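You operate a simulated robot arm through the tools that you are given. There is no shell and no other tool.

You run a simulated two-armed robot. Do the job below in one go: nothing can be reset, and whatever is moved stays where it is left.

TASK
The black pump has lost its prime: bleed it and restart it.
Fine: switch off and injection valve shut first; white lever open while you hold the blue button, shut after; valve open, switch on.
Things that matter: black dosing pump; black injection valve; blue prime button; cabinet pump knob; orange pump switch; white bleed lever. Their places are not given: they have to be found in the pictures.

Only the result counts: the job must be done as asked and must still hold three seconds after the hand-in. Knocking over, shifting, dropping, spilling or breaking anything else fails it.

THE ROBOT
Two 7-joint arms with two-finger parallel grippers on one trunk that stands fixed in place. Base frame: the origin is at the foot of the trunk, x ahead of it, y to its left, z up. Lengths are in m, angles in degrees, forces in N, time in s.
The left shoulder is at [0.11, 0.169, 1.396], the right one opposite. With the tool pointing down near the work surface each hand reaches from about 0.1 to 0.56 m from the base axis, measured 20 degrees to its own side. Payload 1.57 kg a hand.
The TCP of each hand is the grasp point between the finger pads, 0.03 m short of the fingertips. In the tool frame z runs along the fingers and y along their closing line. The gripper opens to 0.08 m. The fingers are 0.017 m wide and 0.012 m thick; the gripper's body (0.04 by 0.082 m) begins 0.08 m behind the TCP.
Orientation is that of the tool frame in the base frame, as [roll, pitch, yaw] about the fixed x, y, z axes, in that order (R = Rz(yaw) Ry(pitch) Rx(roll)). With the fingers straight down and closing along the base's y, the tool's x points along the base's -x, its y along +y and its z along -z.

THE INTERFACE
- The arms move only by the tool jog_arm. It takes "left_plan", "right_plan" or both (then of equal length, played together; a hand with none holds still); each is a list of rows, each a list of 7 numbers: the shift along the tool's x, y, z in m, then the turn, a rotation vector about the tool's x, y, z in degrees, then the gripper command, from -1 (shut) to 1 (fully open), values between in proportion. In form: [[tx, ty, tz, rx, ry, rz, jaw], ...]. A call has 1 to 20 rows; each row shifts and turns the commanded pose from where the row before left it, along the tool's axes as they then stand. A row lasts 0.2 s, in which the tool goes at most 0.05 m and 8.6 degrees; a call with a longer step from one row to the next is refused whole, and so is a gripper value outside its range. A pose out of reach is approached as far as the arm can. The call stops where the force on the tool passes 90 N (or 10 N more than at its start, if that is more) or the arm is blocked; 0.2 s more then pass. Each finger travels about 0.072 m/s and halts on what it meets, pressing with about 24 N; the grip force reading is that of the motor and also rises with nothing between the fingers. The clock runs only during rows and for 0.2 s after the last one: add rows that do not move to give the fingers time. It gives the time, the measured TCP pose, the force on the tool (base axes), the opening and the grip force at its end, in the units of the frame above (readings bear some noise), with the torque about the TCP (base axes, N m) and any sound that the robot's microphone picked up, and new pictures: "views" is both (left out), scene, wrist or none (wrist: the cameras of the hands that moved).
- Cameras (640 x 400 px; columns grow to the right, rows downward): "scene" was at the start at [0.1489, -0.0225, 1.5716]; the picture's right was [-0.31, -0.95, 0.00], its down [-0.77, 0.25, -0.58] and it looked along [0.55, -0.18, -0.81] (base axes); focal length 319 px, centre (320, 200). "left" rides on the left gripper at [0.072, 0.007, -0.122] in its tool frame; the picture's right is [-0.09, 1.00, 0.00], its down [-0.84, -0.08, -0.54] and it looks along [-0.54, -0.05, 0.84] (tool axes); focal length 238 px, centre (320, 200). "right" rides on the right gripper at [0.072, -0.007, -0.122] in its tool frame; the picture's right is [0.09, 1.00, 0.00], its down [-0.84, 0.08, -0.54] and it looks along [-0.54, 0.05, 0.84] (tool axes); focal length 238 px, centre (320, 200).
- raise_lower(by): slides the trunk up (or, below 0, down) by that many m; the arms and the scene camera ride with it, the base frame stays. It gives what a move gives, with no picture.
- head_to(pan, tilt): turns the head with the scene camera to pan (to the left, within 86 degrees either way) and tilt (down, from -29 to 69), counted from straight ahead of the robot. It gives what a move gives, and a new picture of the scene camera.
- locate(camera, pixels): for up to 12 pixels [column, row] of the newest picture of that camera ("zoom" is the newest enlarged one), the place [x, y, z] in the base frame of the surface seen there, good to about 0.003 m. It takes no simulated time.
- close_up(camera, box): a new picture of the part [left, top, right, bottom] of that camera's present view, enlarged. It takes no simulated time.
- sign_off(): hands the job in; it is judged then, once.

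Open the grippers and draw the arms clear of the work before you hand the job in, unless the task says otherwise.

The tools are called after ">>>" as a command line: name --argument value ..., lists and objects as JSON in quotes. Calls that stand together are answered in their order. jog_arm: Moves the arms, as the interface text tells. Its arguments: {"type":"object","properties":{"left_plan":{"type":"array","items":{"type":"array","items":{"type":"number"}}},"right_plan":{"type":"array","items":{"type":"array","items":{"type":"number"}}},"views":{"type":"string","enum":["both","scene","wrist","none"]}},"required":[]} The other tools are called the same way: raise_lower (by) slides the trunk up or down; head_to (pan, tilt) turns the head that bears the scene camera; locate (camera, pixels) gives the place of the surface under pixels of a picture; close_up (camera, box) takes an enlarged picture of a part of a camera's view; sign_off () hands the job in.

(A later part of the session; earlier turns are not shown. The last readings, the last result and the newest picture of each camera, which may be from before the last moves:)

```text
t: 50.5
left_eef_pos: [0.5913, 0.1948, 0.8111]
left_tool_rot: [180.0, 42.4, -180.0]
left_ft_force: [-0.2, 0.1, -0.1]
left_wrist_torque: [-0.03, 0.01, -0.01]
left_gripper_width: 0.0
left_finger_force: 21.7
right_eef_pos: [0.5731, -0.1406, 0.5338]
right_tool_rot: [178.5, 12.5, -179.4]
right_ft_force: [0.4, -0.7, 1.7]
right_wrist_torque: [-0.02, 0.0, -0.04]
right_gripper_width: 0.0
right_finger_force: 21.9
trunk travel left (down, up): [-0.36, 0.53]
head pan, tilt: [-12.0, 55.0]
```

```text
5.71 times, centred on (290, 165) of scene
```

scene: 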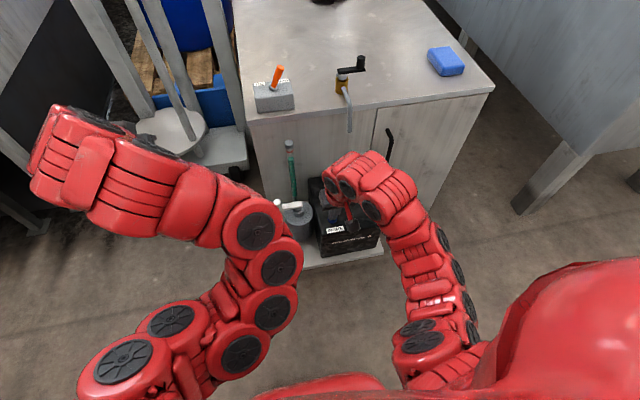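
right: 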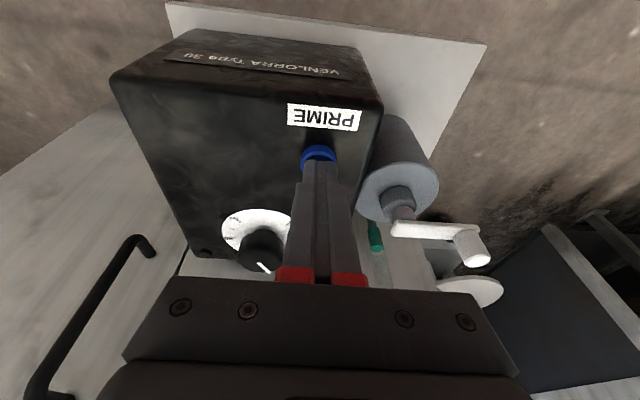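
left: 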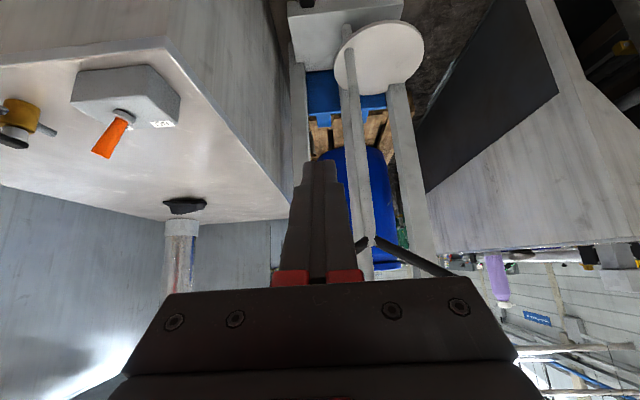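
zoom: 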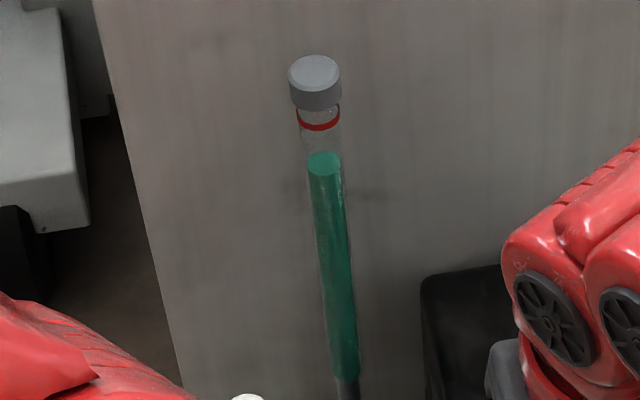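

The level is at zoom row 163, the red line at row 118; at the seen rate that needs about 0.6 s more. I hold 0.6 s and check again.

>>> jog_arm --right_plan '[[0, 0, 0, 0, 0, 0, -1], [0, 0, 0, 0, 0, 0, -1]]' --views "scene"

>>> close_up --camera "scene" --box '[265, 130, 315, 200]'

```text
t: 51.1
left_eef_pos: [0.5894, 0.1929, 0.8119]
left_tool_rot: [-180.0, 42.6, 179.9]
left_ft_force: [0.5, 0.5, -0.2]
left_wrist_torque: [-0.03, -0.03, 0.03]
left_gripper_width: 0.0001
left_finger_force: 21.4
right_eef_pos: [0.5734, -0.14, 0.5341]
right_tool_rot: [178.6, 12.5, -179.4]
right_ft_force: [-1.1, -0.5, 2.6]
right_wrist_torque: [-0.04, 0.01, 0.01]
right_gripper_width: 0.0
right_finger_force: 21.9
trunk travel left (down, up): [-0.36, 0.53]
head pan, tilt: [-12.0, 55.0]
```

scene: 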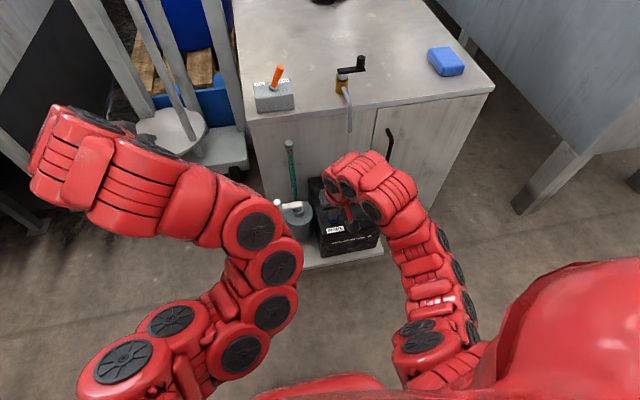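

```text
5.71 times, centred on (290, 165) of scene
```

zoom: 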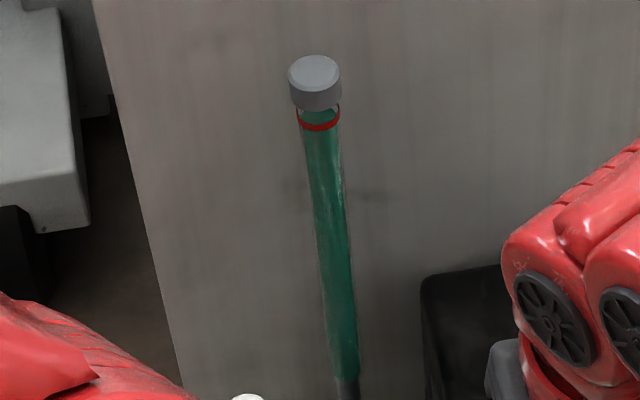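

The liquid has reached the red line. I release the button now by lifting the right hand straight up.

>>> jog_arm --right_plan '[[-0.006, 0, -0.028, 0, 0, 0, -1], [-0.008, 0.0, -0.037, 0, 0, 0, -1], [0, 0, 0, 0, 0, 0, -1]]' --views "both"

>>> close_up --camera "scene" --box '[260, 130, 360, 250]'

```text
t: 51.9
left_eef_pos: [0.5909, 0.1926, 0.8112]
left_tool_rot: [180.0, 42.4, 179.9]
left_ft_force: [-0.2, -0.1, -0.2]
left_wrist_torque: [0.0, 0.01, -0.01]
left_gripper_width: 0.0
left_finger_force: 21.2
right_eef_pos: [0.5728, -0.1406, 0.5988]
right_tool_rot: [178.5, 12.4, -179.4]
right_ft_force: [0.0, 0.0, 0.0]
right_wrist_torque: [0.0, 0.04, -0.03]
right_gripper_width: 0.0
right_finger_force: 20.9
trunk travel left (down, up): [-0.36, 0.53]
head pan, tilt: [-12.0, 55.0]
```

scene: 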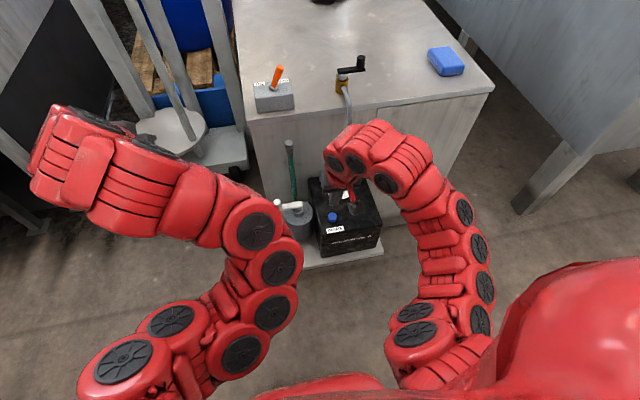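
right: 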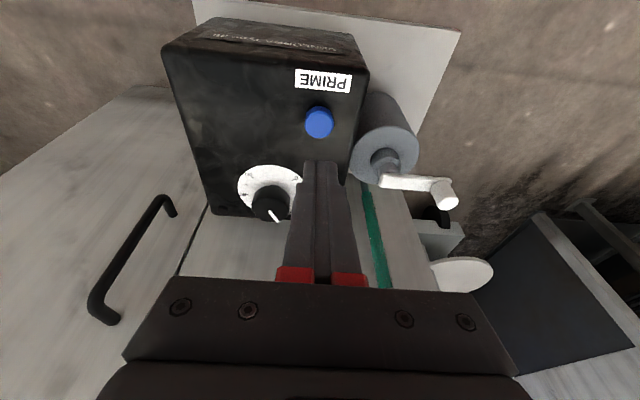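

```text
3.33 times, centred on (310, 190) of scene
```

zoom: 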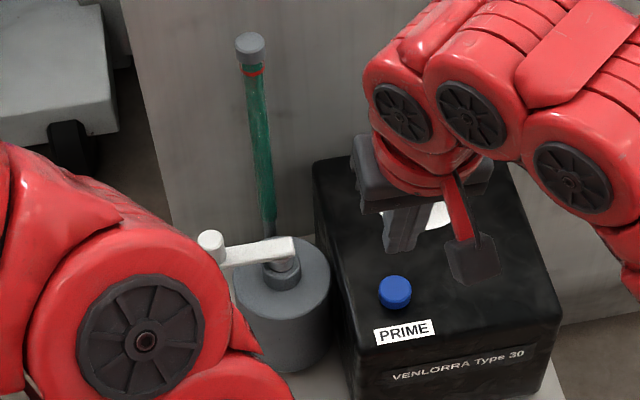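

The tube is full and the button has popped back up. Now I bring the right hand (jaws opening) back above the bleed peg to shut the white lever.

>>> jog_arm --right_plan '[[-0.0136, 0.0337, -0.006, 0, 0, 0, -1], [-0.0136, 0.0337, -0.001, 0, 0, 0, 0.25], [-0.0136, 0.0337, 0, 0, 0, 0, 0.25], [-0.0136, 0.0337, 0, 0, 0, 0, 0.25], [0, 0, 0, 0, 0, 0, 0.25]]' --views "wrist"

>>> locate --camera "right" --pixels '[[318, 130], [318, 122], [318, 140], [310, 130], [327, 130], [300, 118], [270, 115], [255, 113], [318, 110]]'

```text
t: 53.1
left_eef_pos: [0.5904, 0.1932, 0.8099]
left_tool_rot: [179.9, 42.6, -179.9]
left_ft_force: [0.9, 0.9, -0.6]
left_wrist_torque: [0.02, 0.02, -0.03]
left_gripper_width: 0.0
left_finger_force: 21.3
right_eef_pos: [0.6227, -0.0048, 0.6231]
right_tool_rot: [178.4, 12.3, -179.4]
right_ft_force: [0.3, -0.2, 0.2]
right_wrist_torque: [0.02, -0.01, 0.03]
right_gripper_width: 0.0501
right_finger_force: 0.0
trunk travel left (down, up): [-0.36, 0.53]
head pan, tilt: [-12.0, 55.0]
```

right: 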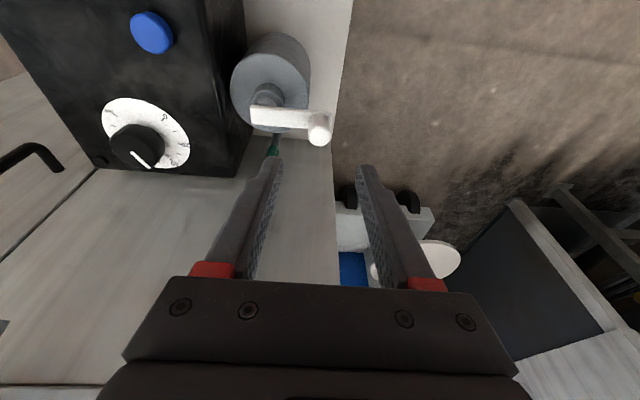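

```text
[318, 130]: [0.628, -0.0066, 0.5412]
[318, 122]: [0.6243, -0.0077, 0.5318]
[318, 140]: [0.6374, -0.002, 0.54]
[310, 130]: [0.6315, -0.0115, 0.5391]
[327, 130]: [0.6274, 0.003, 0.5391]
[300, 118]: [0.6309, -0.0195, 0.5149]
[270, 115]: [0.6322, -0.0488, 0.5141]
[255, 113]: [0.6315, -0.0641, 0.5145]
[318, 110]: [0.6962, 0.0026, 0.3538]
```

The peg is at (0.633,−0.0045). I lower around it and grip it.

>>> jog_arm --right_plan '[[0.005, 0.0002, 0.037, 0, 0, 0, 0.25], [0.005, 0.0002, 0.037, 0, 0, 0, 0.25], [0, 0, 0, 0, 0, 0, 0.25], [0, 0, 0, 0, 0, 0, -0.6], [0, 0, 0, 0, 0, 0, -1], [0, 0, 0, 0, 0, 0, -1]]' --views "wrist"

```text
t: 54.5
left_eef_pos: [0.5898, 0.1926, 0.8111]
left_tool_rot: [180.0, 42.5, 180.0]
left_ft_force: [-0.4, 0.2, 0.7]
left_wrist_torque: [-0.02, -0.02, -0.03]
left_gripper_width: 0.0
left_finger_force: 21.2
right_eef_pos: [0.6274, -0.005, 0.5494]
right_tool_rot: [178.5, 12.4, -179.6]
right_ft_force: [0.5, -2.8, -1.4]
right_wrist_torque: [-0.77, -0.26, 0.01]
right_gripper_width: 0.0197
right_finger_force: 33.6
trunk travel left (down, up): [-0.36, 0.53]
head pan, tilt: [-12.0, 55.0]
```

right: 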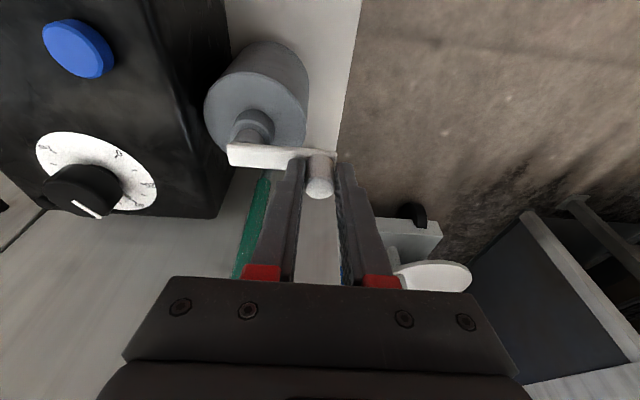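

The peg is gripped. I swing the white lever back along the arc toward −x (shut), first to about 30°.

>>> jog_arm --right_plan '[[0.0043, -0.0004, -0.0009, 0, 0, 0, -1], [0.0043, -0.0004, -0.0009, 0, 0, 0, -1], [0.0041, -0.0011, -0.0009, 0, 0, 0, -1], [0.0041, -0.0011, -0.0009, 0, 0, 0, -1], [0.0039, -0.0018, -0.0008, 0, 0, 0, -1], [0.0039, -0.0019, -0.0008, 0, 0, 0, -1], [0.0035, -0.0025, -0.0008, 0, 0, 0, -1], [0.0035, -0.0025, -0.0008, 0, 0, 0, -1], [0.003, -0.0031, -0.0007, 0, 0, 0, -1], [0.003, -0.0031, -0.0007, 0, 0, 0, -1], [0.0025, -0.0035, -0.0005, 0, 0, 0, -1], [0.0025, -0.0036, -0.0005, 0, 0, 0, -1]]' --views "wrist"

```text
t: 57.1
left_eef_pos: [0.5869, 0.1942, 0.8136]
left_tool_rot: [-179.8, 42.7, -180.0]
left_ft_force: [-0.3, 0.2, -1.0]
left_wrist_torque: [0.01, 0.01, -0.02]
left_gripper_width: 0.0
left_finger_force: 21.2
right_eef_pos: [0.5797, -0.0251, 0.5485]
right_tool_rot: [178.2, 12.1, -178.8]
right_ft_force: [-36.2, 37.2, 17.9]
right_wrist_torque: [1.24, -0.1, 0.86]
right_gripper_width: 0.0196
right_finger_force: 33.4
trunk travel left (down, up): [-0.36, 0.53]
head pan, tilt: [-12.0, 55.0]
```

right: 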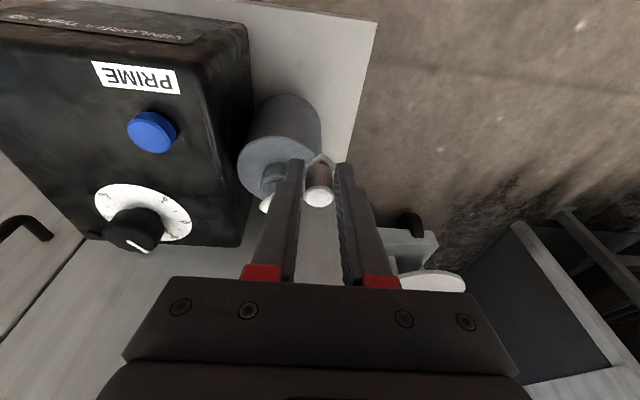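

The force on the hand grew to about 50 N, so the hand path and lever arc disagree. I stop and look closely at the lever and peg before doing anything more.

>>> close_up --camera "right" --box '[230, 90, 390, 230]'

>>> locate --camera "right" --pixels '[[320, 197], [320, 185], [320, 172], [320, 160], [314, 158], [327, 160], [270, 205], [265, 200], [272, 180], [290, 165], [345, 170]]'

>>> close_up --camera "scene" --box '[240, 130, 360, 270]'

```text
2.86 times, centred on (310, 160) of right
```

zoom: 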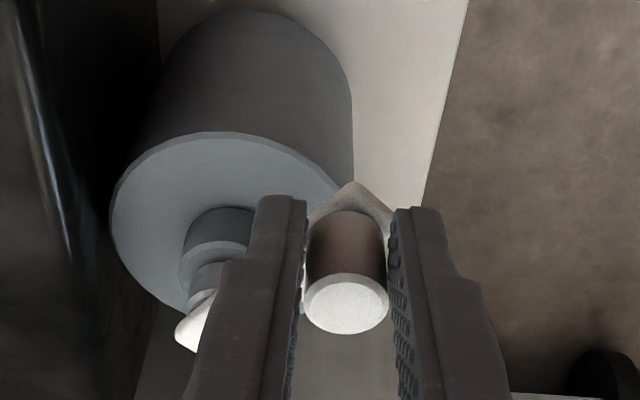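

```text
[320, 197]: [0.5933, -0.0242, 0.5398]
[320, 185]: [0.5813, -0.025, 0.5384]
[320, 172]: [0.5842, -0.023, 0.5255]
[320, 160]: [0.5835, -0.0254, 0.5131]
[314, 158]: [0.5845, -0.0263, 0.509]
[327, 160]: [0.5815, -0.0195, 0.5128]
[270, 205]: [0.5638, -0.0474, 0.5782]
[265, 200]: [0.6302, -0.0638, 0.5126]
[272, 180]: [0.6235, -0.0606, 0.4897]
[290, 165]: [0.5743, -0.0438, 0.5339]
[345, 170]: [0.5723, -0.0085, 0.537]
```

```text
2.86 times, centred on (300, 200) of scene
```

zoom: 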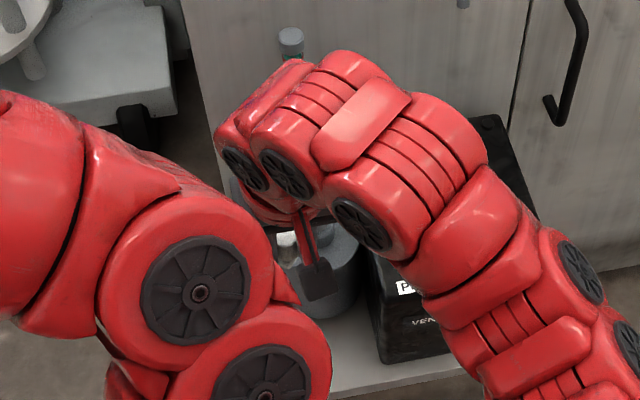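

The peg slid about 6 mm forward in the grip while the pull was along the pads, so the hand is off the arc; the peg is at about (0.590,−0.0245), lever ≈39°. I open the jaws, recentre on the peg and grip it again.

>>> jog_arm --right_plan '[[0, 0, 0, 0, 0, 0, 0.1], [0, 0, 0, 0, 0, 0, 0.1], [0, 0.005, 0, 0, 0, 0, 0.1], [0, 0, 0, 0, 0, 0, 0.1]]' --views "wrist"

>>> close_up --camera "right" --box '[230, 90, 390, 230]'

>>> locate --camera "right" --pixels '[[317, 190], [317, 180], [317, 168], [317, 155], [308, 175], [327, 175], [265, 200]]'

```text
t: 58.1
left_eef_pos: [0.5915, 0.1941, 0.8116]
left_tool_rot: [179.9, 42.5, -180.0]
left_ft_force: [-0.9, -0.7, 0.8]
left_wrist_torque: [0.0, -0.01, -0.02]
left_gripper_width: 0.0
left_finger_force: 21.5
right_eef_pos: [0.5849, -0.0261, 0.5474]
right_tool_rot: [178.4, 12.5, -179.5]
right_ft_force: [-1.0, 1.2, -0.3]
right_wrist_torque: [-0.01, 0.0, -0.01]
right_gripper_width: 0.0442
right_finger_force: 0.1
trunk travel left (down, up): [-0.36, 0.53]
head pan, tilt: [-12.0, 55.0]
```

right: 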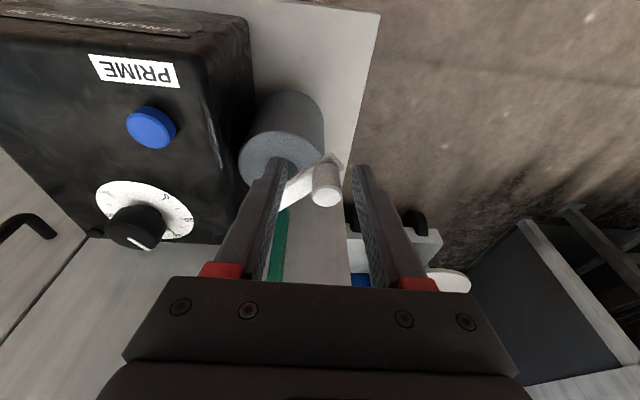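

```text
2.86 times, centred on (310, 160) of right
```

zoom: 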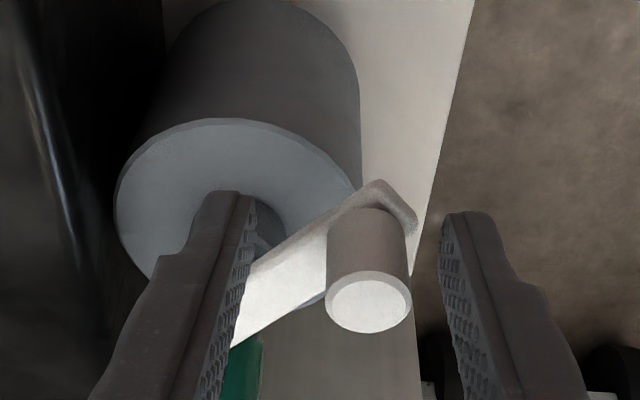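

```text
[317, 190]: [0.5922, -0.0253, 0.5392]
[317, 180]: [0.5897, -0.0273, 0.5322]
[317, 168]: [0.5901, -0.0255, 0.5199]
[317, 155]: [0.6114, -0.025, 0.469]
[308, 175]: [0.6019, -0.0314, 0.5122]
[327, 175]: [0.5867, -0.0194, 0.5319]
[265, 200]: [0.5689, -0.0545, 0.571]
```

The lever relaxed to about 49°, peg at (0.596,−0.019). I recentre, narrow the jaws loosely around the peg (0.026 m), and push it back with the left finger along the arc.

>>> jog_arm --right_plan '[[-0.0065, 0.007, 0.0014, 0, 0, 0, 0.1], [0, 0, 0, 0, 0, 0, -0.35], [0, 0, 0, 0, 0, 0, -0.35], [0.0022, -0.0043, -0.0005, 0, 0, 0, -0.35], [0.0022, -0.0043, -0.0005, 0, 0, 0, -0.35], [0.0023, -0.0035, -0.0005, 0, 0, 0, -0.35], [0.0023, -0.0034, -0.0005, 0, 0, 0, -0.35]]' --views "wrist"

```text
t: 59.7
left_eef_pos: [0.5897, 0.1932, 0.8123]
left_tool_rot: [-180.0, 42.5, 180.0]
left_ft_force: [0.2, -0.6, -0.3]
left_wrist_torque: [0.03, 0.0, -0.02]
left_gripper_width: 0.0
left_finger_force: 21.1
right_eef_pos: [0.5821, -0.0327, 0.5478]
right_tool_rot: [178.5, 12.5, -179.3]
right_ft_force: [-0.7, 1.2, -0.8]
right_wrist_torque: [0.08, 0.06, 0.06]
right_gripper_width: 0.0274
right_finger_force: 0.9
trunk travel left (down, up): [-0.36, 0.53]
head pan, tilt: [-12.0, 55.0]
```

right: 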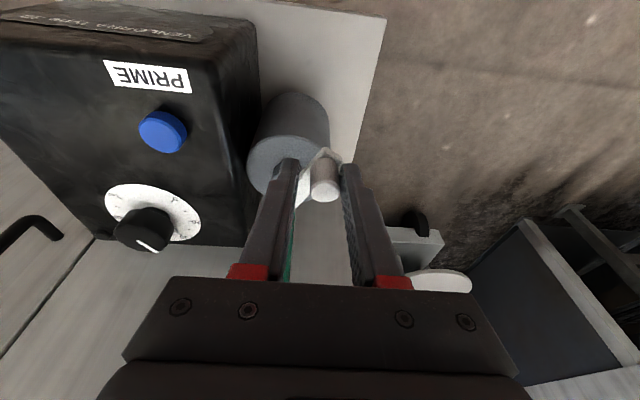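

The lever follows with low force. I continue pushing toward −y to θ=0 and slightly past to its shut stop.

>>> jog_arm --right_plan '[[0.0017, -0.0038, -0.0004, 0, 0, 0, -0.35], [0.0017, -0.0038, -0.0004, 0, 0, 0, -0.35], [0.0011, -0.0041, -0.0002, 0, 0, 0, -0.35], [0.0011, -0.004, -0.0002, 0, 0, 0, -0.35], [0.0004, -0.0042, -0.0001, 0, 0, 0, -0.35], [0.0003, -0.0041, -0.0001, 0, 0, 0, -0.35], [0, 0, 0, 0, 0, 0, -0.35]]' --views "wrist"

>>> close_up --camera "right" --box '[230, 90, 390, 230]'

```text
t: 61.3
left_eef_pos: [0.589, 0.1925, 0.8117]
left_tool_rot: [180.0, 42.7, -179.9]
left_ft_force: [0.8, 0.8, -0.2]
left_wrist_torque: [0.0, 0.0, -0.03]
left_gripper_width: 0.0
left_finger_force: 21.7
right_eef_pos: [0.5754, -0.0581, 0.5457]
right_tool_rot: [178.5, 12.5, -179.3]
right_ft_force: [0.7, -0.2, -0.4]
right_wrist_torque: [0.0, 0.0, 0.02]
right_gripper_width: 0.0264
right_finger_force: 0.8
trunk travel left (down, up): [-0.36, 0.53]
head pan, tilt: [-12.0, 55.0]
```

right: 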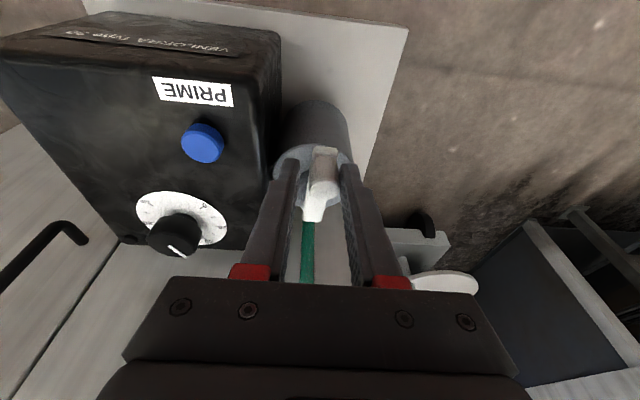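

```text
2.86 times, centred on (310, 160) of right
```

zoom: 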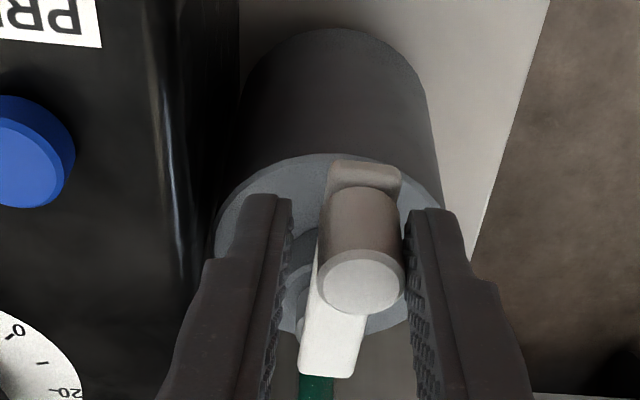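

The lever is close to its shut position. I push on in 2 mm steps to reach the stop.

>>> jog_arm --right_plan '[[0, -0.002, 0, 0, 0, 0, -0.35], [0, -0.002, 0, 0, 0, 0, -0.35], [0, -0.002, 0, 0, 0, 0, -0.35]]' --views "wrist"

```text
t: 62.1
left_eef_pos: [0.5895, 0.1924, 0.8124]
left_tool_rot: [180.0, 42.5, 180.0]
left_ft_force: [-0.5, 0.4, 0.4]
left_wrist_torque: [-0.02, 0.0, 0.04]
left_gripper_width: 0.0
left_finger_force: 21.6
right_eef_pos: [0.5775, -0.0626, 0.5463]
right_tool_rot: [178.5, 12.4, -179.3]
right_ft_force: [-0.7, 4.1, 0.2]
right_wrist_torque: [0.05, -0.04, 0.04]
right_gripper_width: 0.0298
right_finger_force: 2.5
trunk travel left (down, up): [-0.36, 0.53]
head pan, tilt: [-12.0, 55.0]
```

right: 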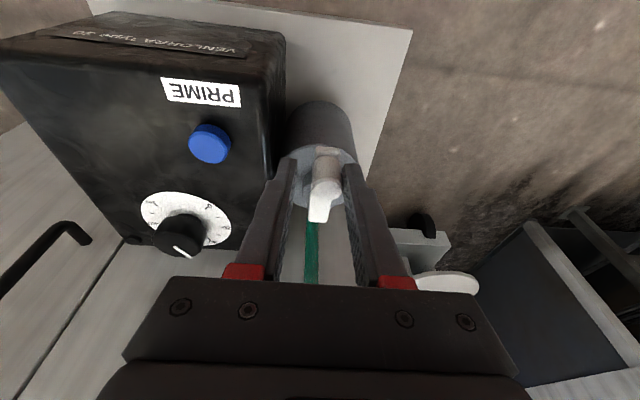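

The left finger yields slightly (width 0.030) at 4 N, so the stop seems reached. I close firmly on the peg and nudge −y to confirm the stop.

>>> jog_arm --right_plan '[[0, 0.004, 0, 0, 0, 0, -0.35], [0, 0, 0, 0, 0, 0, -1], [0, 0, 0, 0, 0, 0, -1], [0, -0.003, 0, 0, 0, 0, -1], [0, -0.003, 0, 0, 0, 0, -1]]' --views "wrist"

>>> close_up --camera "right" --box '[230, 90, 390, 230]'

```text
t: 63.3
left_eef_pos: [0.5891, 0.1971, 0.8116]
left_tool_rot: [-179.8, 42.4, -179.8]
left_ft_force: [-0.2, 0.2, 0.0]
left_wrist_torque: [0.0, 0.0, 0.0]
left_gripper_width: 0.0
left_finger_force: 21.2
right_eef_pos: [0.576, -0.0599, 0.5457]
right_tool_rot: [178.1, 12.5, -178.8]
right_ft_force: [7.2, 47.2, -5.0]
right_wrist_torque: [0.04, -0.27, 0.28]
right_gripper_width: 0.0198
right_finger_force: 33.9
trunk travel left (down, up): [-0.36, 0.53]
head pan, tilt: [-12.0, 55.0]
```

right: 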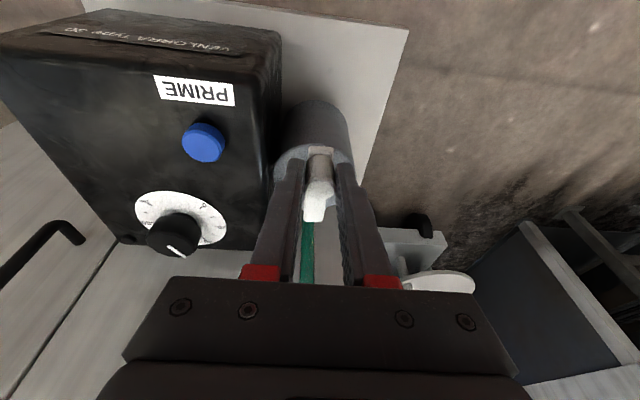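

```text
2.86 times, centred on (310, 160) of right
```

zoom: 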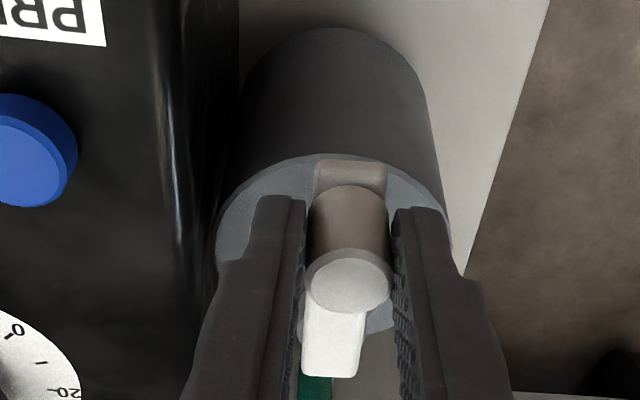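

The stop is firm (47 N): the white lever is shut. I open the jaws and lift the hand straight up, then verify the lever position.

>>> jog_arm --right_plan '[[0, 0, 0, 0, 0, 0, 0.25], [0, 0, 0, 0, 0, 0, 0.25], [0, 0, 0, 0, 0, 0, 0.25], [-0.006, 0, -0.029, 0, 0, 0, 0.25], [-0.008, 0, -0.039, 0, 0, 0, 0.25], [0, 0, 0, 0, 0, 0, 0.25]]' --views "both"

>>> close_up --camera "right" --box '[230, 70, 390, 210]'

>>> locate --camera "right" --pixels '[[322, 145], [322, 160], [320, 180], [323, 130], [315, 185]]'

```text
t: 64.7
left_eef_pos: [0.5884, 0.1935, 0.8113]
left_tool_rot: [179.9, 42.4, -180.0]
left_ft_force: [-0.7, 0.0, 0.2]
left_wrist_torque: [-0.03, 0.01, -0.01]
left_gripper_width: 0.0002
left_finger_force: 20.9
right_eef_pos: [0.5755, -0.0672, 0.6143]
right_tool_rot: [178.5, 12.4, -179.5]
right_ft_force: [-0.1, -0.7, -0.5]
right_wrist_torque: [-0.02, 0.01, 0.0]
right_gripper_width: 0.0503
right_finger_force: 0.0
trunk travel left (down, up): [-0.36, 0.53]
head pan, tilt: [-12.0, 55.0]
```

scene: 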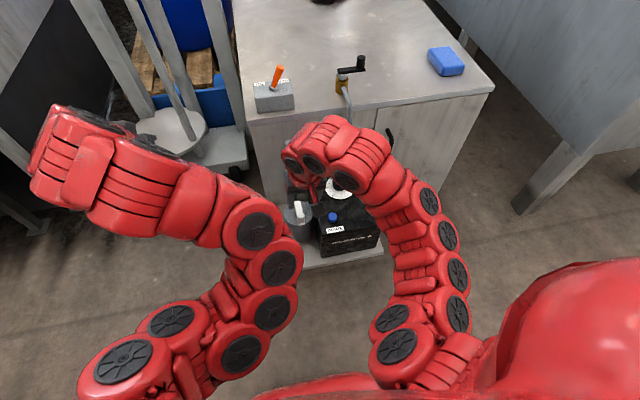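
right: 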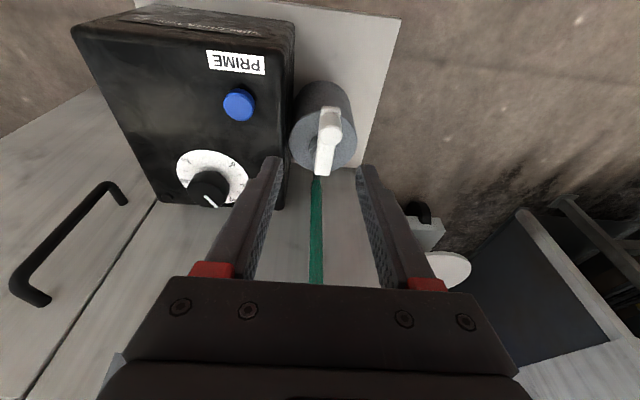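

```text
2.86 times, centred on (310, 140) of right
```

zoom: 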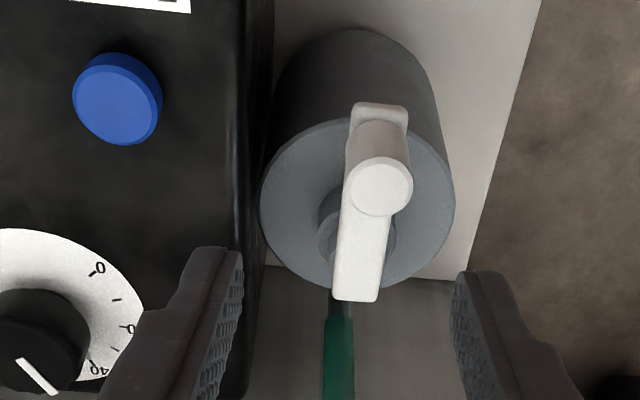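

```text
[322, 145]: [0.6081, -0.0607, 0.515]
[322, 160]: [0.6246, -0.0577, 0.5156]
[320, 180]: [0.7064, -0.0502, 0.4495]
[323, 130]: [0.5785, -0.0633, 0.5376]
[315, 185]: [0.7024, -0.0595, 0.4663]
```

The lever again points to the robot along x. I check its peg and plate ends against the original shut position (peg y≈−0.056).

>>> locate --camera "right" --pixels '[[331, 135], [331, 120], [330, 110], [324, 170], [328, 160], [319, 150], [333, 150]]'

>>> close_up --camera "scene" --box '[250, 50, 390, 250]'

```text
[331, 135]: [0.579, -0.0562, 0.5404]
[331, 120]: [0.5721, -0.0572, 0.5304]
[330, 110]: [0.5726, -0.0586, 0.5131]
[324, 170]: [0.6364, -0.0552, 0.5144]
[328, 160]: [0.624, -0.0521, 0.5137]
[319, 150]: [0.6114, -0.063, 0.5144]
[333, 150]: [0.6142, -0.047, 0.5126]
```

```text
2.00 times, centred on (320, 150) of scene
```

zoom: 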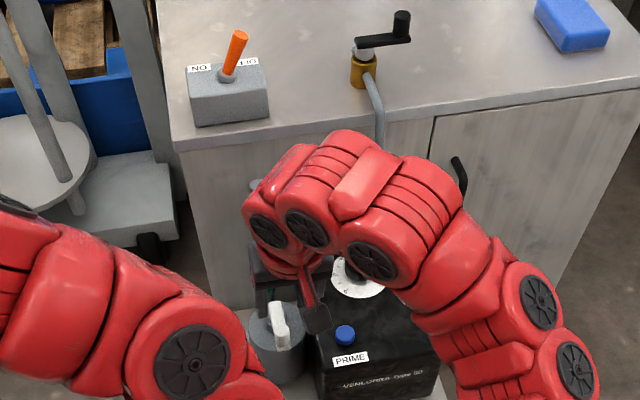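

The white lever is back at its shut position (peg (0.579,−0.056)) and the tube is full. Next the valve: I lift the right hand up and to the right, clear of the pump, toward the valve.

>>> jog_arm --right_plan '[[0, 0, -0.048, 0, 0, 0, -1], [0, -0.01, -0.045, 0, 0, 0, -1], [0, -0.03, -0.038, 0, 0, 0, -1], [0, -0.04, -0.028, 0, 0, 0, -1], [-0.01, -0.04, -0.028, 0, 0, 0, -1], [-0.025, -0.04, -0.015, 0, 0, 0, -1], [-0.03, -0.035, 0.0, 0, 0, 0, -1], [-0.03, -0.025, 0.0, 0, 0, 0, -1], [0, 0, 0, 0, 0, 0, -1]]' --views "both"

```text
t: 66.7
left_eef_pos: [0.5881, 0.1931, 0.8108]
left_tool_rot: [180.0, 42.4, -179.9]
left_ft_force: [-0.1, -0.3, 0.0]
left_wrist_torque: [0.0, 0.02, -0.02]
left_gripper_width: 0.0
left_finger_force: 21.0
right_eef_pos: [0.6351, -0.1283, 0.6331]
right_tool_rot: [178.6, 12.5, -179.3]
right_ft_force: [1.0, 0.0, -0.7]
right_wrist_torque: [0.02, 0.03, 0.0]
right_gripper_width: 0.0
right_finger_force: 20.7
right hand out of reach, approached as far as the arm can: row 1, 2, 3, 4, 5, 6
trunk travel left (down, up): [-0.36, 0.53]
head pan, tilt: [-12.0, 55.0]
```

scene: 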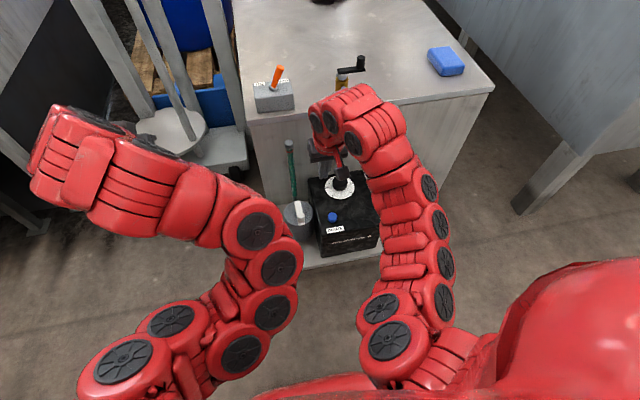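
right: 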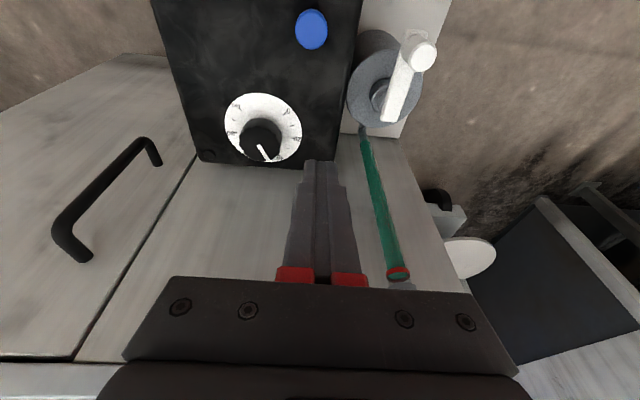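

The hand could not rise in this posture and drifted to (0.635,−0.128,0.633), touching nothing (forces ~0). I draw it back a little toward (0.59,−0.17), away from the tube, and will use the trunk to raise it instead.

>>> jog_arm --right_plan '[[0.022, -0.02, -0.005, 0, 0, 0, -1], [0.022, -0.02, -0.005, 0, 0, 0, -1], [0, 0, 0, 0, 0, 0, -1]]' --views "wrist"

```text
t: 67.5
left_eef_pos: [0.5892, 0.1932, 0.8107]
left_tool_rot: [-180.0, 42.4, -180.0]
left_ft_force: [0.3, 0.0, -0.3]
left_wrist_torque: [0.03, 0.0, -0.01]
left_gripper_width: 0.0002
left_finger_force: 21.4
right_eef_pos: [0.5928, -0.1675, 0.6311]
right_tool_rot: [178.3, 12.7, -179.5]
right_ft_force: [-0.3, 0.1, 0.3]
right_wrist_torque: [0.0, -0.02, 0.03]
right_gripper_width: 0.0
right_finger_force: 21.3
trunk travel left (down, up): [-0.36, 0.53]
head pan, tilt: [-12.0, 55.0]
```

right: 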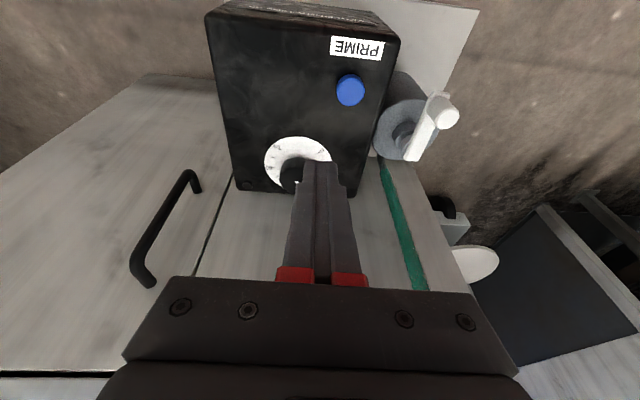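

The hand is at (0.593,−0.168,0.631), clear. I raise the trunk 0.20 m so the hand comes above the cabinet top.

>>> raise_lower --by 0.2

```text
t: 69.6
left_eef_pos: [0.5892, 0.1931, 1.0121]
left_tool_rot: [180.0, 42.5, -179.9]
left_ft_force: [0.6, -1.1, 0.5]
left_wrist_torque: [0.01, 0.0, 0.0]
left_gripper_width: 0.0
left_finger_force: 21.4
right_eef_pos: [0.593, -0.1688, 0.8301]
right_tool_rot: [178.3, 12.7, -179.4]
right_ft_force: [0.3, 0.4, -0.3]
right_wrist_torque: [-0.02, -0.01, -0.01]
right_gripper_width: 0.0
right_finger_force: 21.7
trunk travel left (down, up): [-0.56, 0.33]
head pan, tilt: [-12.0, 55.0]
```

Now at z=0.83 in front of the cabinet. I move the right hand 0.1 m to the right and begin tilting it forward.

>>> jog_arm --right_plan '[[0, -0.035, 0, 0, 0, 0, -1], [0, -0.035, 0, 0, 0, 0, -1], [0, -0.035, 0, 0, 0, 0, -1], [0, 0, 0, 0, -8, 0, -1], [0, 0, 0, 0, -8, 0, -1], [0, 0, 0, 0, 0, 0, -1]]' --views "scene"

```text
t: 71.0
left_eef_pos: [0.5898, 0.1932, 1.0119]
left_tool_rot: [-180.0, 42.6, -180.0]
left_ft_force: [0.5, -1.0, 0.1]
left_wrist_torque: [-0.02, 0.03, 0.01]
left_gripper_width: 0.0
left_finger_force: 21.2
right_eef_pos: [0.5951, -0.2733, 0.8279]
right_tool_rot: [178.2, 28.7, -179.9]
right_ft_force: [-0.2, 0.1, -0.1]
right_wrist_torque: [0.0, -0.01, -0.01]
right_gripper_width: 0.0002
right_finger_force: 20.9
trunk travel left (down, up): [-0.56, 0.33]
head pan, tilt: [-12.0, 55.0]
```

scene: 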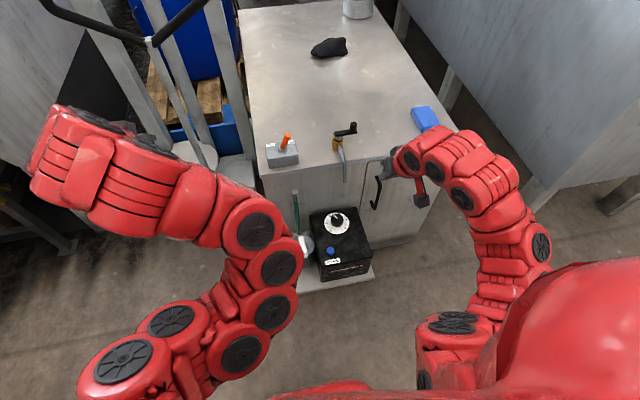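

It tilts well here. I tilt on to about 43° and raise the hand 0.07 m.

>>> jog_arm --right_plan '[[0, 0, 0, 0, -7, 0, -1], [0, 0, 0, 0, -7, 0, -1], [-0.0225, 0, -0.0245, 0, 0, 0, -1], [-0.0225, 0, -0.0245, 0, 0, 0, -1], [0, 0, 0, 0, 0, 0, -1]]' --views "none"

>>> raise_lower --by -0.1

```text
t: 72.2
left_eef_pos: [0.5908, 0.192, 1.0117]
left_tool_rot: [180.0, 42.5, -180.0]
left_ft_force: [0.0, -0.5, -0.4]
left_wrist_torque: [-0.02, 0.02, 0.0]
left_gripper_width: 0.0002
left_finger_force: 20.9
right_eef_pos: [0.5941, -0.2744, 0.8948]
right_tool_rot: [177.7, 42.6, 179.5]
right_ft_force: [-0.2, -0.1, -0.1]
right_wrist_torque: [-0.02, 0.01, 0.0]
right_gripper_width: 0.0
right_finger_force: 21.3
trunk travel left (down, up): [-0.56, 0.33]
head pan, tilt: [-12.0, 55.0]
```

```text
t: 73.6
left_eef_pos: [0.5902, 0.1923, 0.9111]
left_tool_rot: [-180.0, 42.6, 180.0]
left_ft_force: [-0.7, 0.1, 0.2]
left_wrist_torque: [0.0, 0.01, 0.02]
left_gripper_width: 0.0002
left_finger_force: 21.4
right_eef_pos: [0.594, -0.2747, 0.7951]
right_tool_rot: [177.9, 42.6, 179.6]
right_ft_force: [-0.4, -0.8, 0.6]
right_wrist_torque: [0.0, 0.02, 0.0]
right_gripper_width: 0.0
right_finger_force: 21.1
trunk travel left (down, up): [-0.46, 0.43]
head pan, tilt: [-12.0, 55.0]
```

Both hands are clear. I raise the right hand 0.1 m and yaw it about 32° so the fingers point forward-left, which suits pulling the valve peg back.

>>> jog_arm --right_plan '[[-0.0225, 0, -0.0245, 0, 0, 0, -1], [-0.0225, 0, -0.0245, 0, 0, 0, -1], [-0.0225, 0, -0.0245, 0, 0, 0, -1], [0, 0, 0, -5.4, 0, -5.9, -1], [0, 0, 0, -5.4, 0, -5.9, -1], [0, 0, 0, -5.4, 0, -5.9, -1], [0, 0, 0, -5.4, 0, -5.9, -1], [0, 0, 0, 0, 0, 0, -1]]' --views "both"

```text
t: 75.4
left_eef_pos: [0.5898, 0.1931, 0.911]
left_tool_rot: [-179.9, 42.5, -180.0]
left_ft_force: [-0.1, 0.7, 0.5]
left_wrist_torque: [-0.01, -0.02, -0.02]
left_gripper_width: 0.0
left_finger_force: 20.9
right_eef_pos: [0.5944, -0.2781, 0.895]
right_tool_rot: [178.3, 43.4, -148.1]
right_ft_force: [-0.4, 0.4, -0.6]
right_wrist_torque: [0.01, 0.0, 0.02]
right_gripper_width: 0.0
right_finger_force: 21.0
trunk travel left (down, up): [-0.46, 0.43]
head pan, tilt: [-12.0, 55.0]
```

scene: 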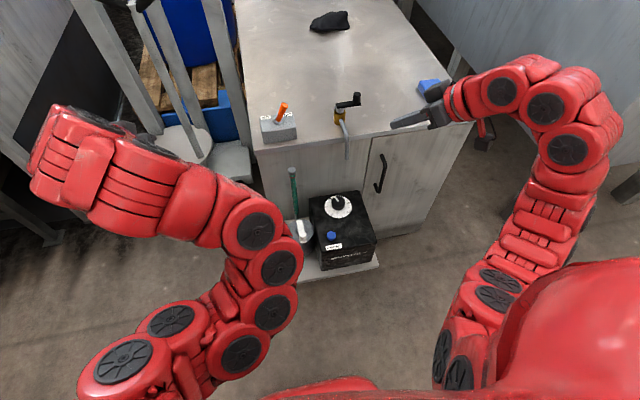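
right: 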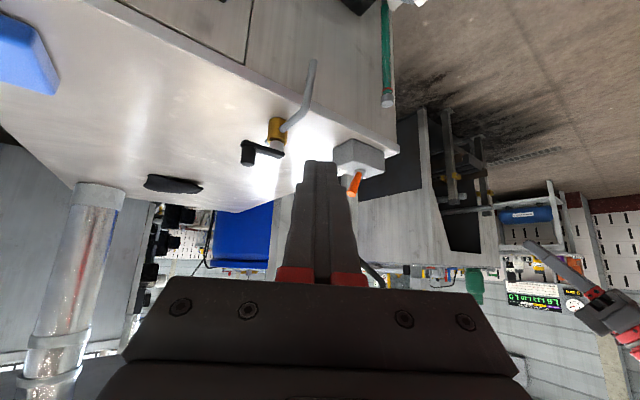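

The hand is yawed 32° and tilted 43° and sees the valve at (265,140). Reach would be marginal at this trunk height, so I lower the trunk 0.1 m before moving in.

>>> raise_lower --by -0.1

>>> jog_arm --right_plan '[[-0.0371, -0.0231, 0.0127, 0, 0, 0, 0.25], [-0.0371, -0.0231, 0.0127, 0, 0, 0, 0.25], [-0.0371, -0.0231, 0.0127, 0, 0, 0, 0.25], [0, 0, 0, 0, 0, 0, 0.25]]' --views "both"

```text
t: 76.7
left_eef_pos: [0.5903, 0.1936, 0.8119]
left_tool_rot: [179.9, 42.5, 180.0]
left_ft_force: [2.1, 0.0, 0.4]
left_wrist_torque: [0.03, -0.01, -0.01]
left_gripper_width: 0.0
left_finger_force: 21.8
right_eef_pos: [0.5946, -0.2778, 0.7948]
right_tool_rot: [178.3, 43.4, -148.2]
right_ft_force: [0.3, 0.3, -0.5]
right_wrist_torque: [-0.02, -0.03, 0.03]
right_gripper_width: 0.0002
right_finger_force: 21.5
trunk travel left (down, up): [-0.36, 0.53]
head pan, tilt: [-12.0, 55.0]
```

```text
t: 77.7
left_eef_pos: [0.5909, 0.1932, 0.8121]
left_tool_rot: [180.0, 42.5, -179.9]
left_ft_force: [-0.5, 0.5, -0.7]
left_wrist_torque: [-0.01, -0.02, -0.03]
left_gripper_width: 0.0
left_finger_force: 21.7
right_eef_pos: [0.7226, -0.2791, 0.8407]
right_tool_rot: [178.2, 43.4, -148.3]
right_ft_force: [0.5, 0.1, -0.2]
right_wrist_torque: [0.01, -0.01, 0.0]
right_gripper_width: 0.05
right_finger_force: 0.0
trunk travel left (down, up): [-0.36, 0.53]
head pan, tilt: [-12.0, 55.0]
```

scene: 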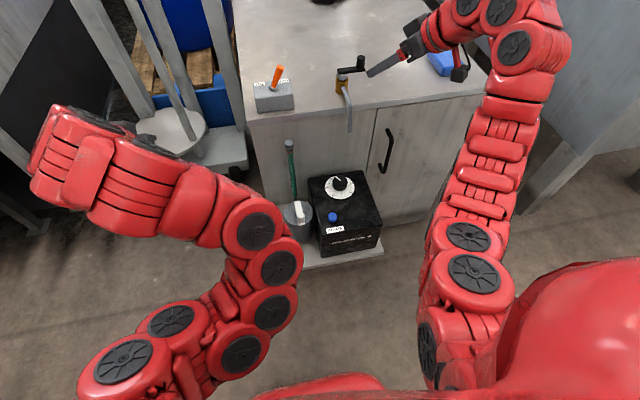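
right: 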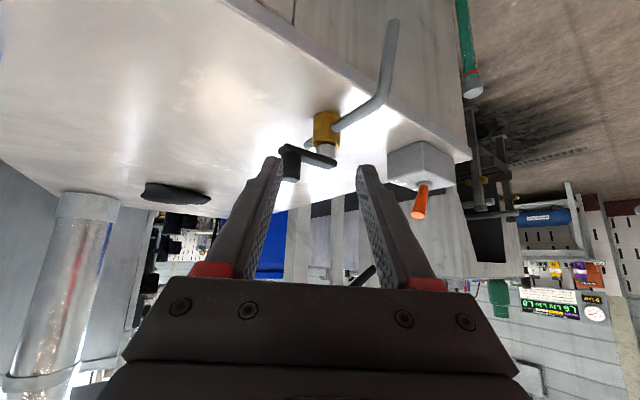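

The hand follows to (0.723,−0.279,0.841). I relocate the peg and lever from this view.

>>> close_up --camera "right" --box '[250, 90, 370, 200]'

>>> locate --camera "right" --pixels '[[289, 165], [291, 177], [284, 163], [296, 165], [305, 155], [320, 158], [330, 162], [285, 150], [326, 130]]'

```text
3.64 times, centred on (310, 145) of right
```

zoom: 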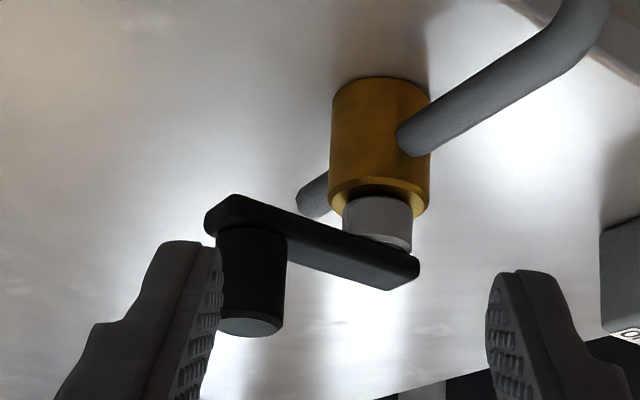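

```text
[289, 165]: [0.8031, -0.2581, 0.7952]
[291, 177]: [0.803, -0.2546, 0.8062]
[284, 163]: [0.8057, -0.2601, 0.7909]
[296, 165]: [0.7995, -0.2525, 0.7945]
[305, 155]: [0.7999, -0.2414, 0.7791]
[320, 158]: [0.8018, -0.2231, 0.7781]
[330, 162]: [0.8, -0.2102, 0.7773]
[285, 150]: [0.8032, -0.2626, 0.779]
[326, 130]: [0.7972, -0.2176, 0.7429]
```

Peg confirmed at (0.809,−0.2525). I align sideways first, then advance along the tool axis so that the open fingers straddle the peg.

>>> jog_arm --right_plan '[[-0.019, -0.0116, 0, 0, 0, 0, 0.25], [-0.019, -0.0116, 0, 0, 0, 0, 0.25], [0, 0, 0.02, 0, 0, 0, 0.25], [0, 0, 0.02, 0, 0, 0, 0.25], [0, 0, 0, 0, 0, 0, 0.25]]' --views "wrist"

>>> close_up --camera "right" --box '[250, 90, 390, 210]'

```text
t: 78.9
left_eef_pos: [0.5896, 0.192, 0.8114]
left_tool_rot: [-180.0, 42.4, 180.0]
left_ft_force: [0.6, -0.3, -0.9]
left_wrist_torque: [0.02, 0.0, 0.02]
left_gripper_width: 0.0
left_finger_force: 21.1
right_eef_pos: [0.7814, -0.2682, 0.8385]
right_tool_rot: [178.2, 43.5, -148.3]
right_ft_force: [0.1, -0.1, 0.4]
right_wrist_torque: [0.0, -0.03, 0.01]
right_gripper_width: 0.0498
right_finger_force: 0.0
trunk travel left (down, up): [-0.36, 0.53]
head pan, tilt: [-12.0, 55.0]
```

right: 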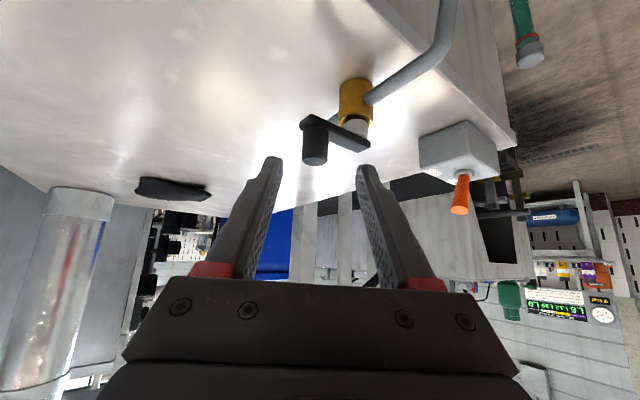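

```text
3.33 times, centred on (320, 150) of right
```

zoom: 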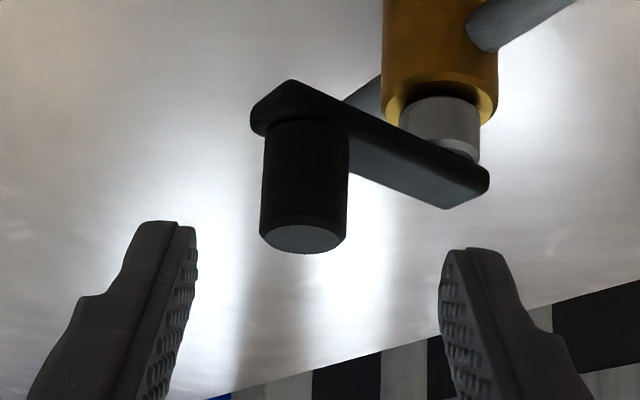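

The peg is centred between the fingers. I advance the last 0.03 m and close on it.

>>> jog_arm --right_plan '[[0, 0, 0.015, 0, 0, 0, 0.25], [0, 0, 0.015, 0, 0, 0, 0.25], [0, 0, 0, 0, 0, 0, 0.25], [0, 0, 0, 0, 0, 0, -0.6], [0, 0, 0, 0, 0, 0, -1], [0, 0, 0, 0, 0, 0, -1]]' --views "wrist"

>>> close_up --camera "right" --box '[250, 90, 390, 210]'

```text
t: 80.3
left_eef_pos: [0.5903, 0.1916, 0.8118]
left_tool_rot: [179.8, 42.6, 179.8]
left_ft_force: [-1.1, -0.5, 0.0]
left_wrist_torque: [0.0, -0.03, 0.02]
left_gripper_width: 0.0
left_finger_force: 21.5
right_eef_pos: [0.7972, -0.2594, 0.8165]
right_tool_rot: [178.3, 43.4, -148.5]
right_ft_force: [3.9, -13.3, 3.2]
right_wrist_torque: [-0.8, -0.16, -0.36]
right_gripper_width: 0.0191
right_finger_force: 33.3
trunk travel left (down, up): [-0.36, 0.53]
head pan, tilt: [-12.0, 55.0]
```

right: 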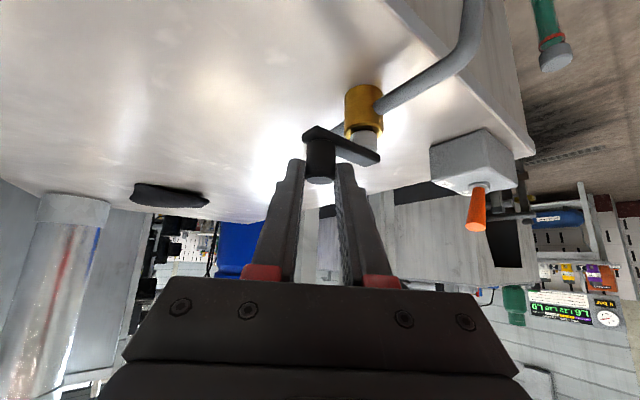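

```text
3.33 times, centred on (320, 150) of right
```

zoom: 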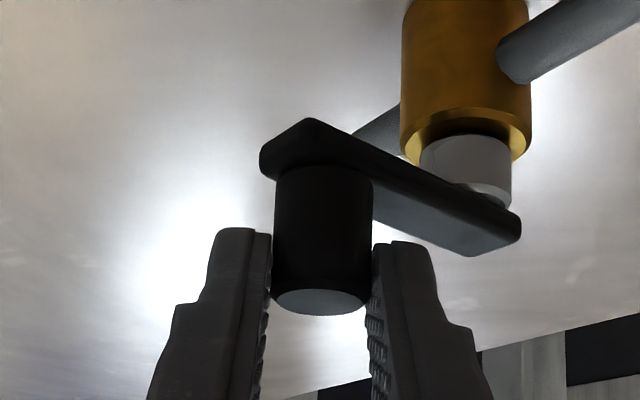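

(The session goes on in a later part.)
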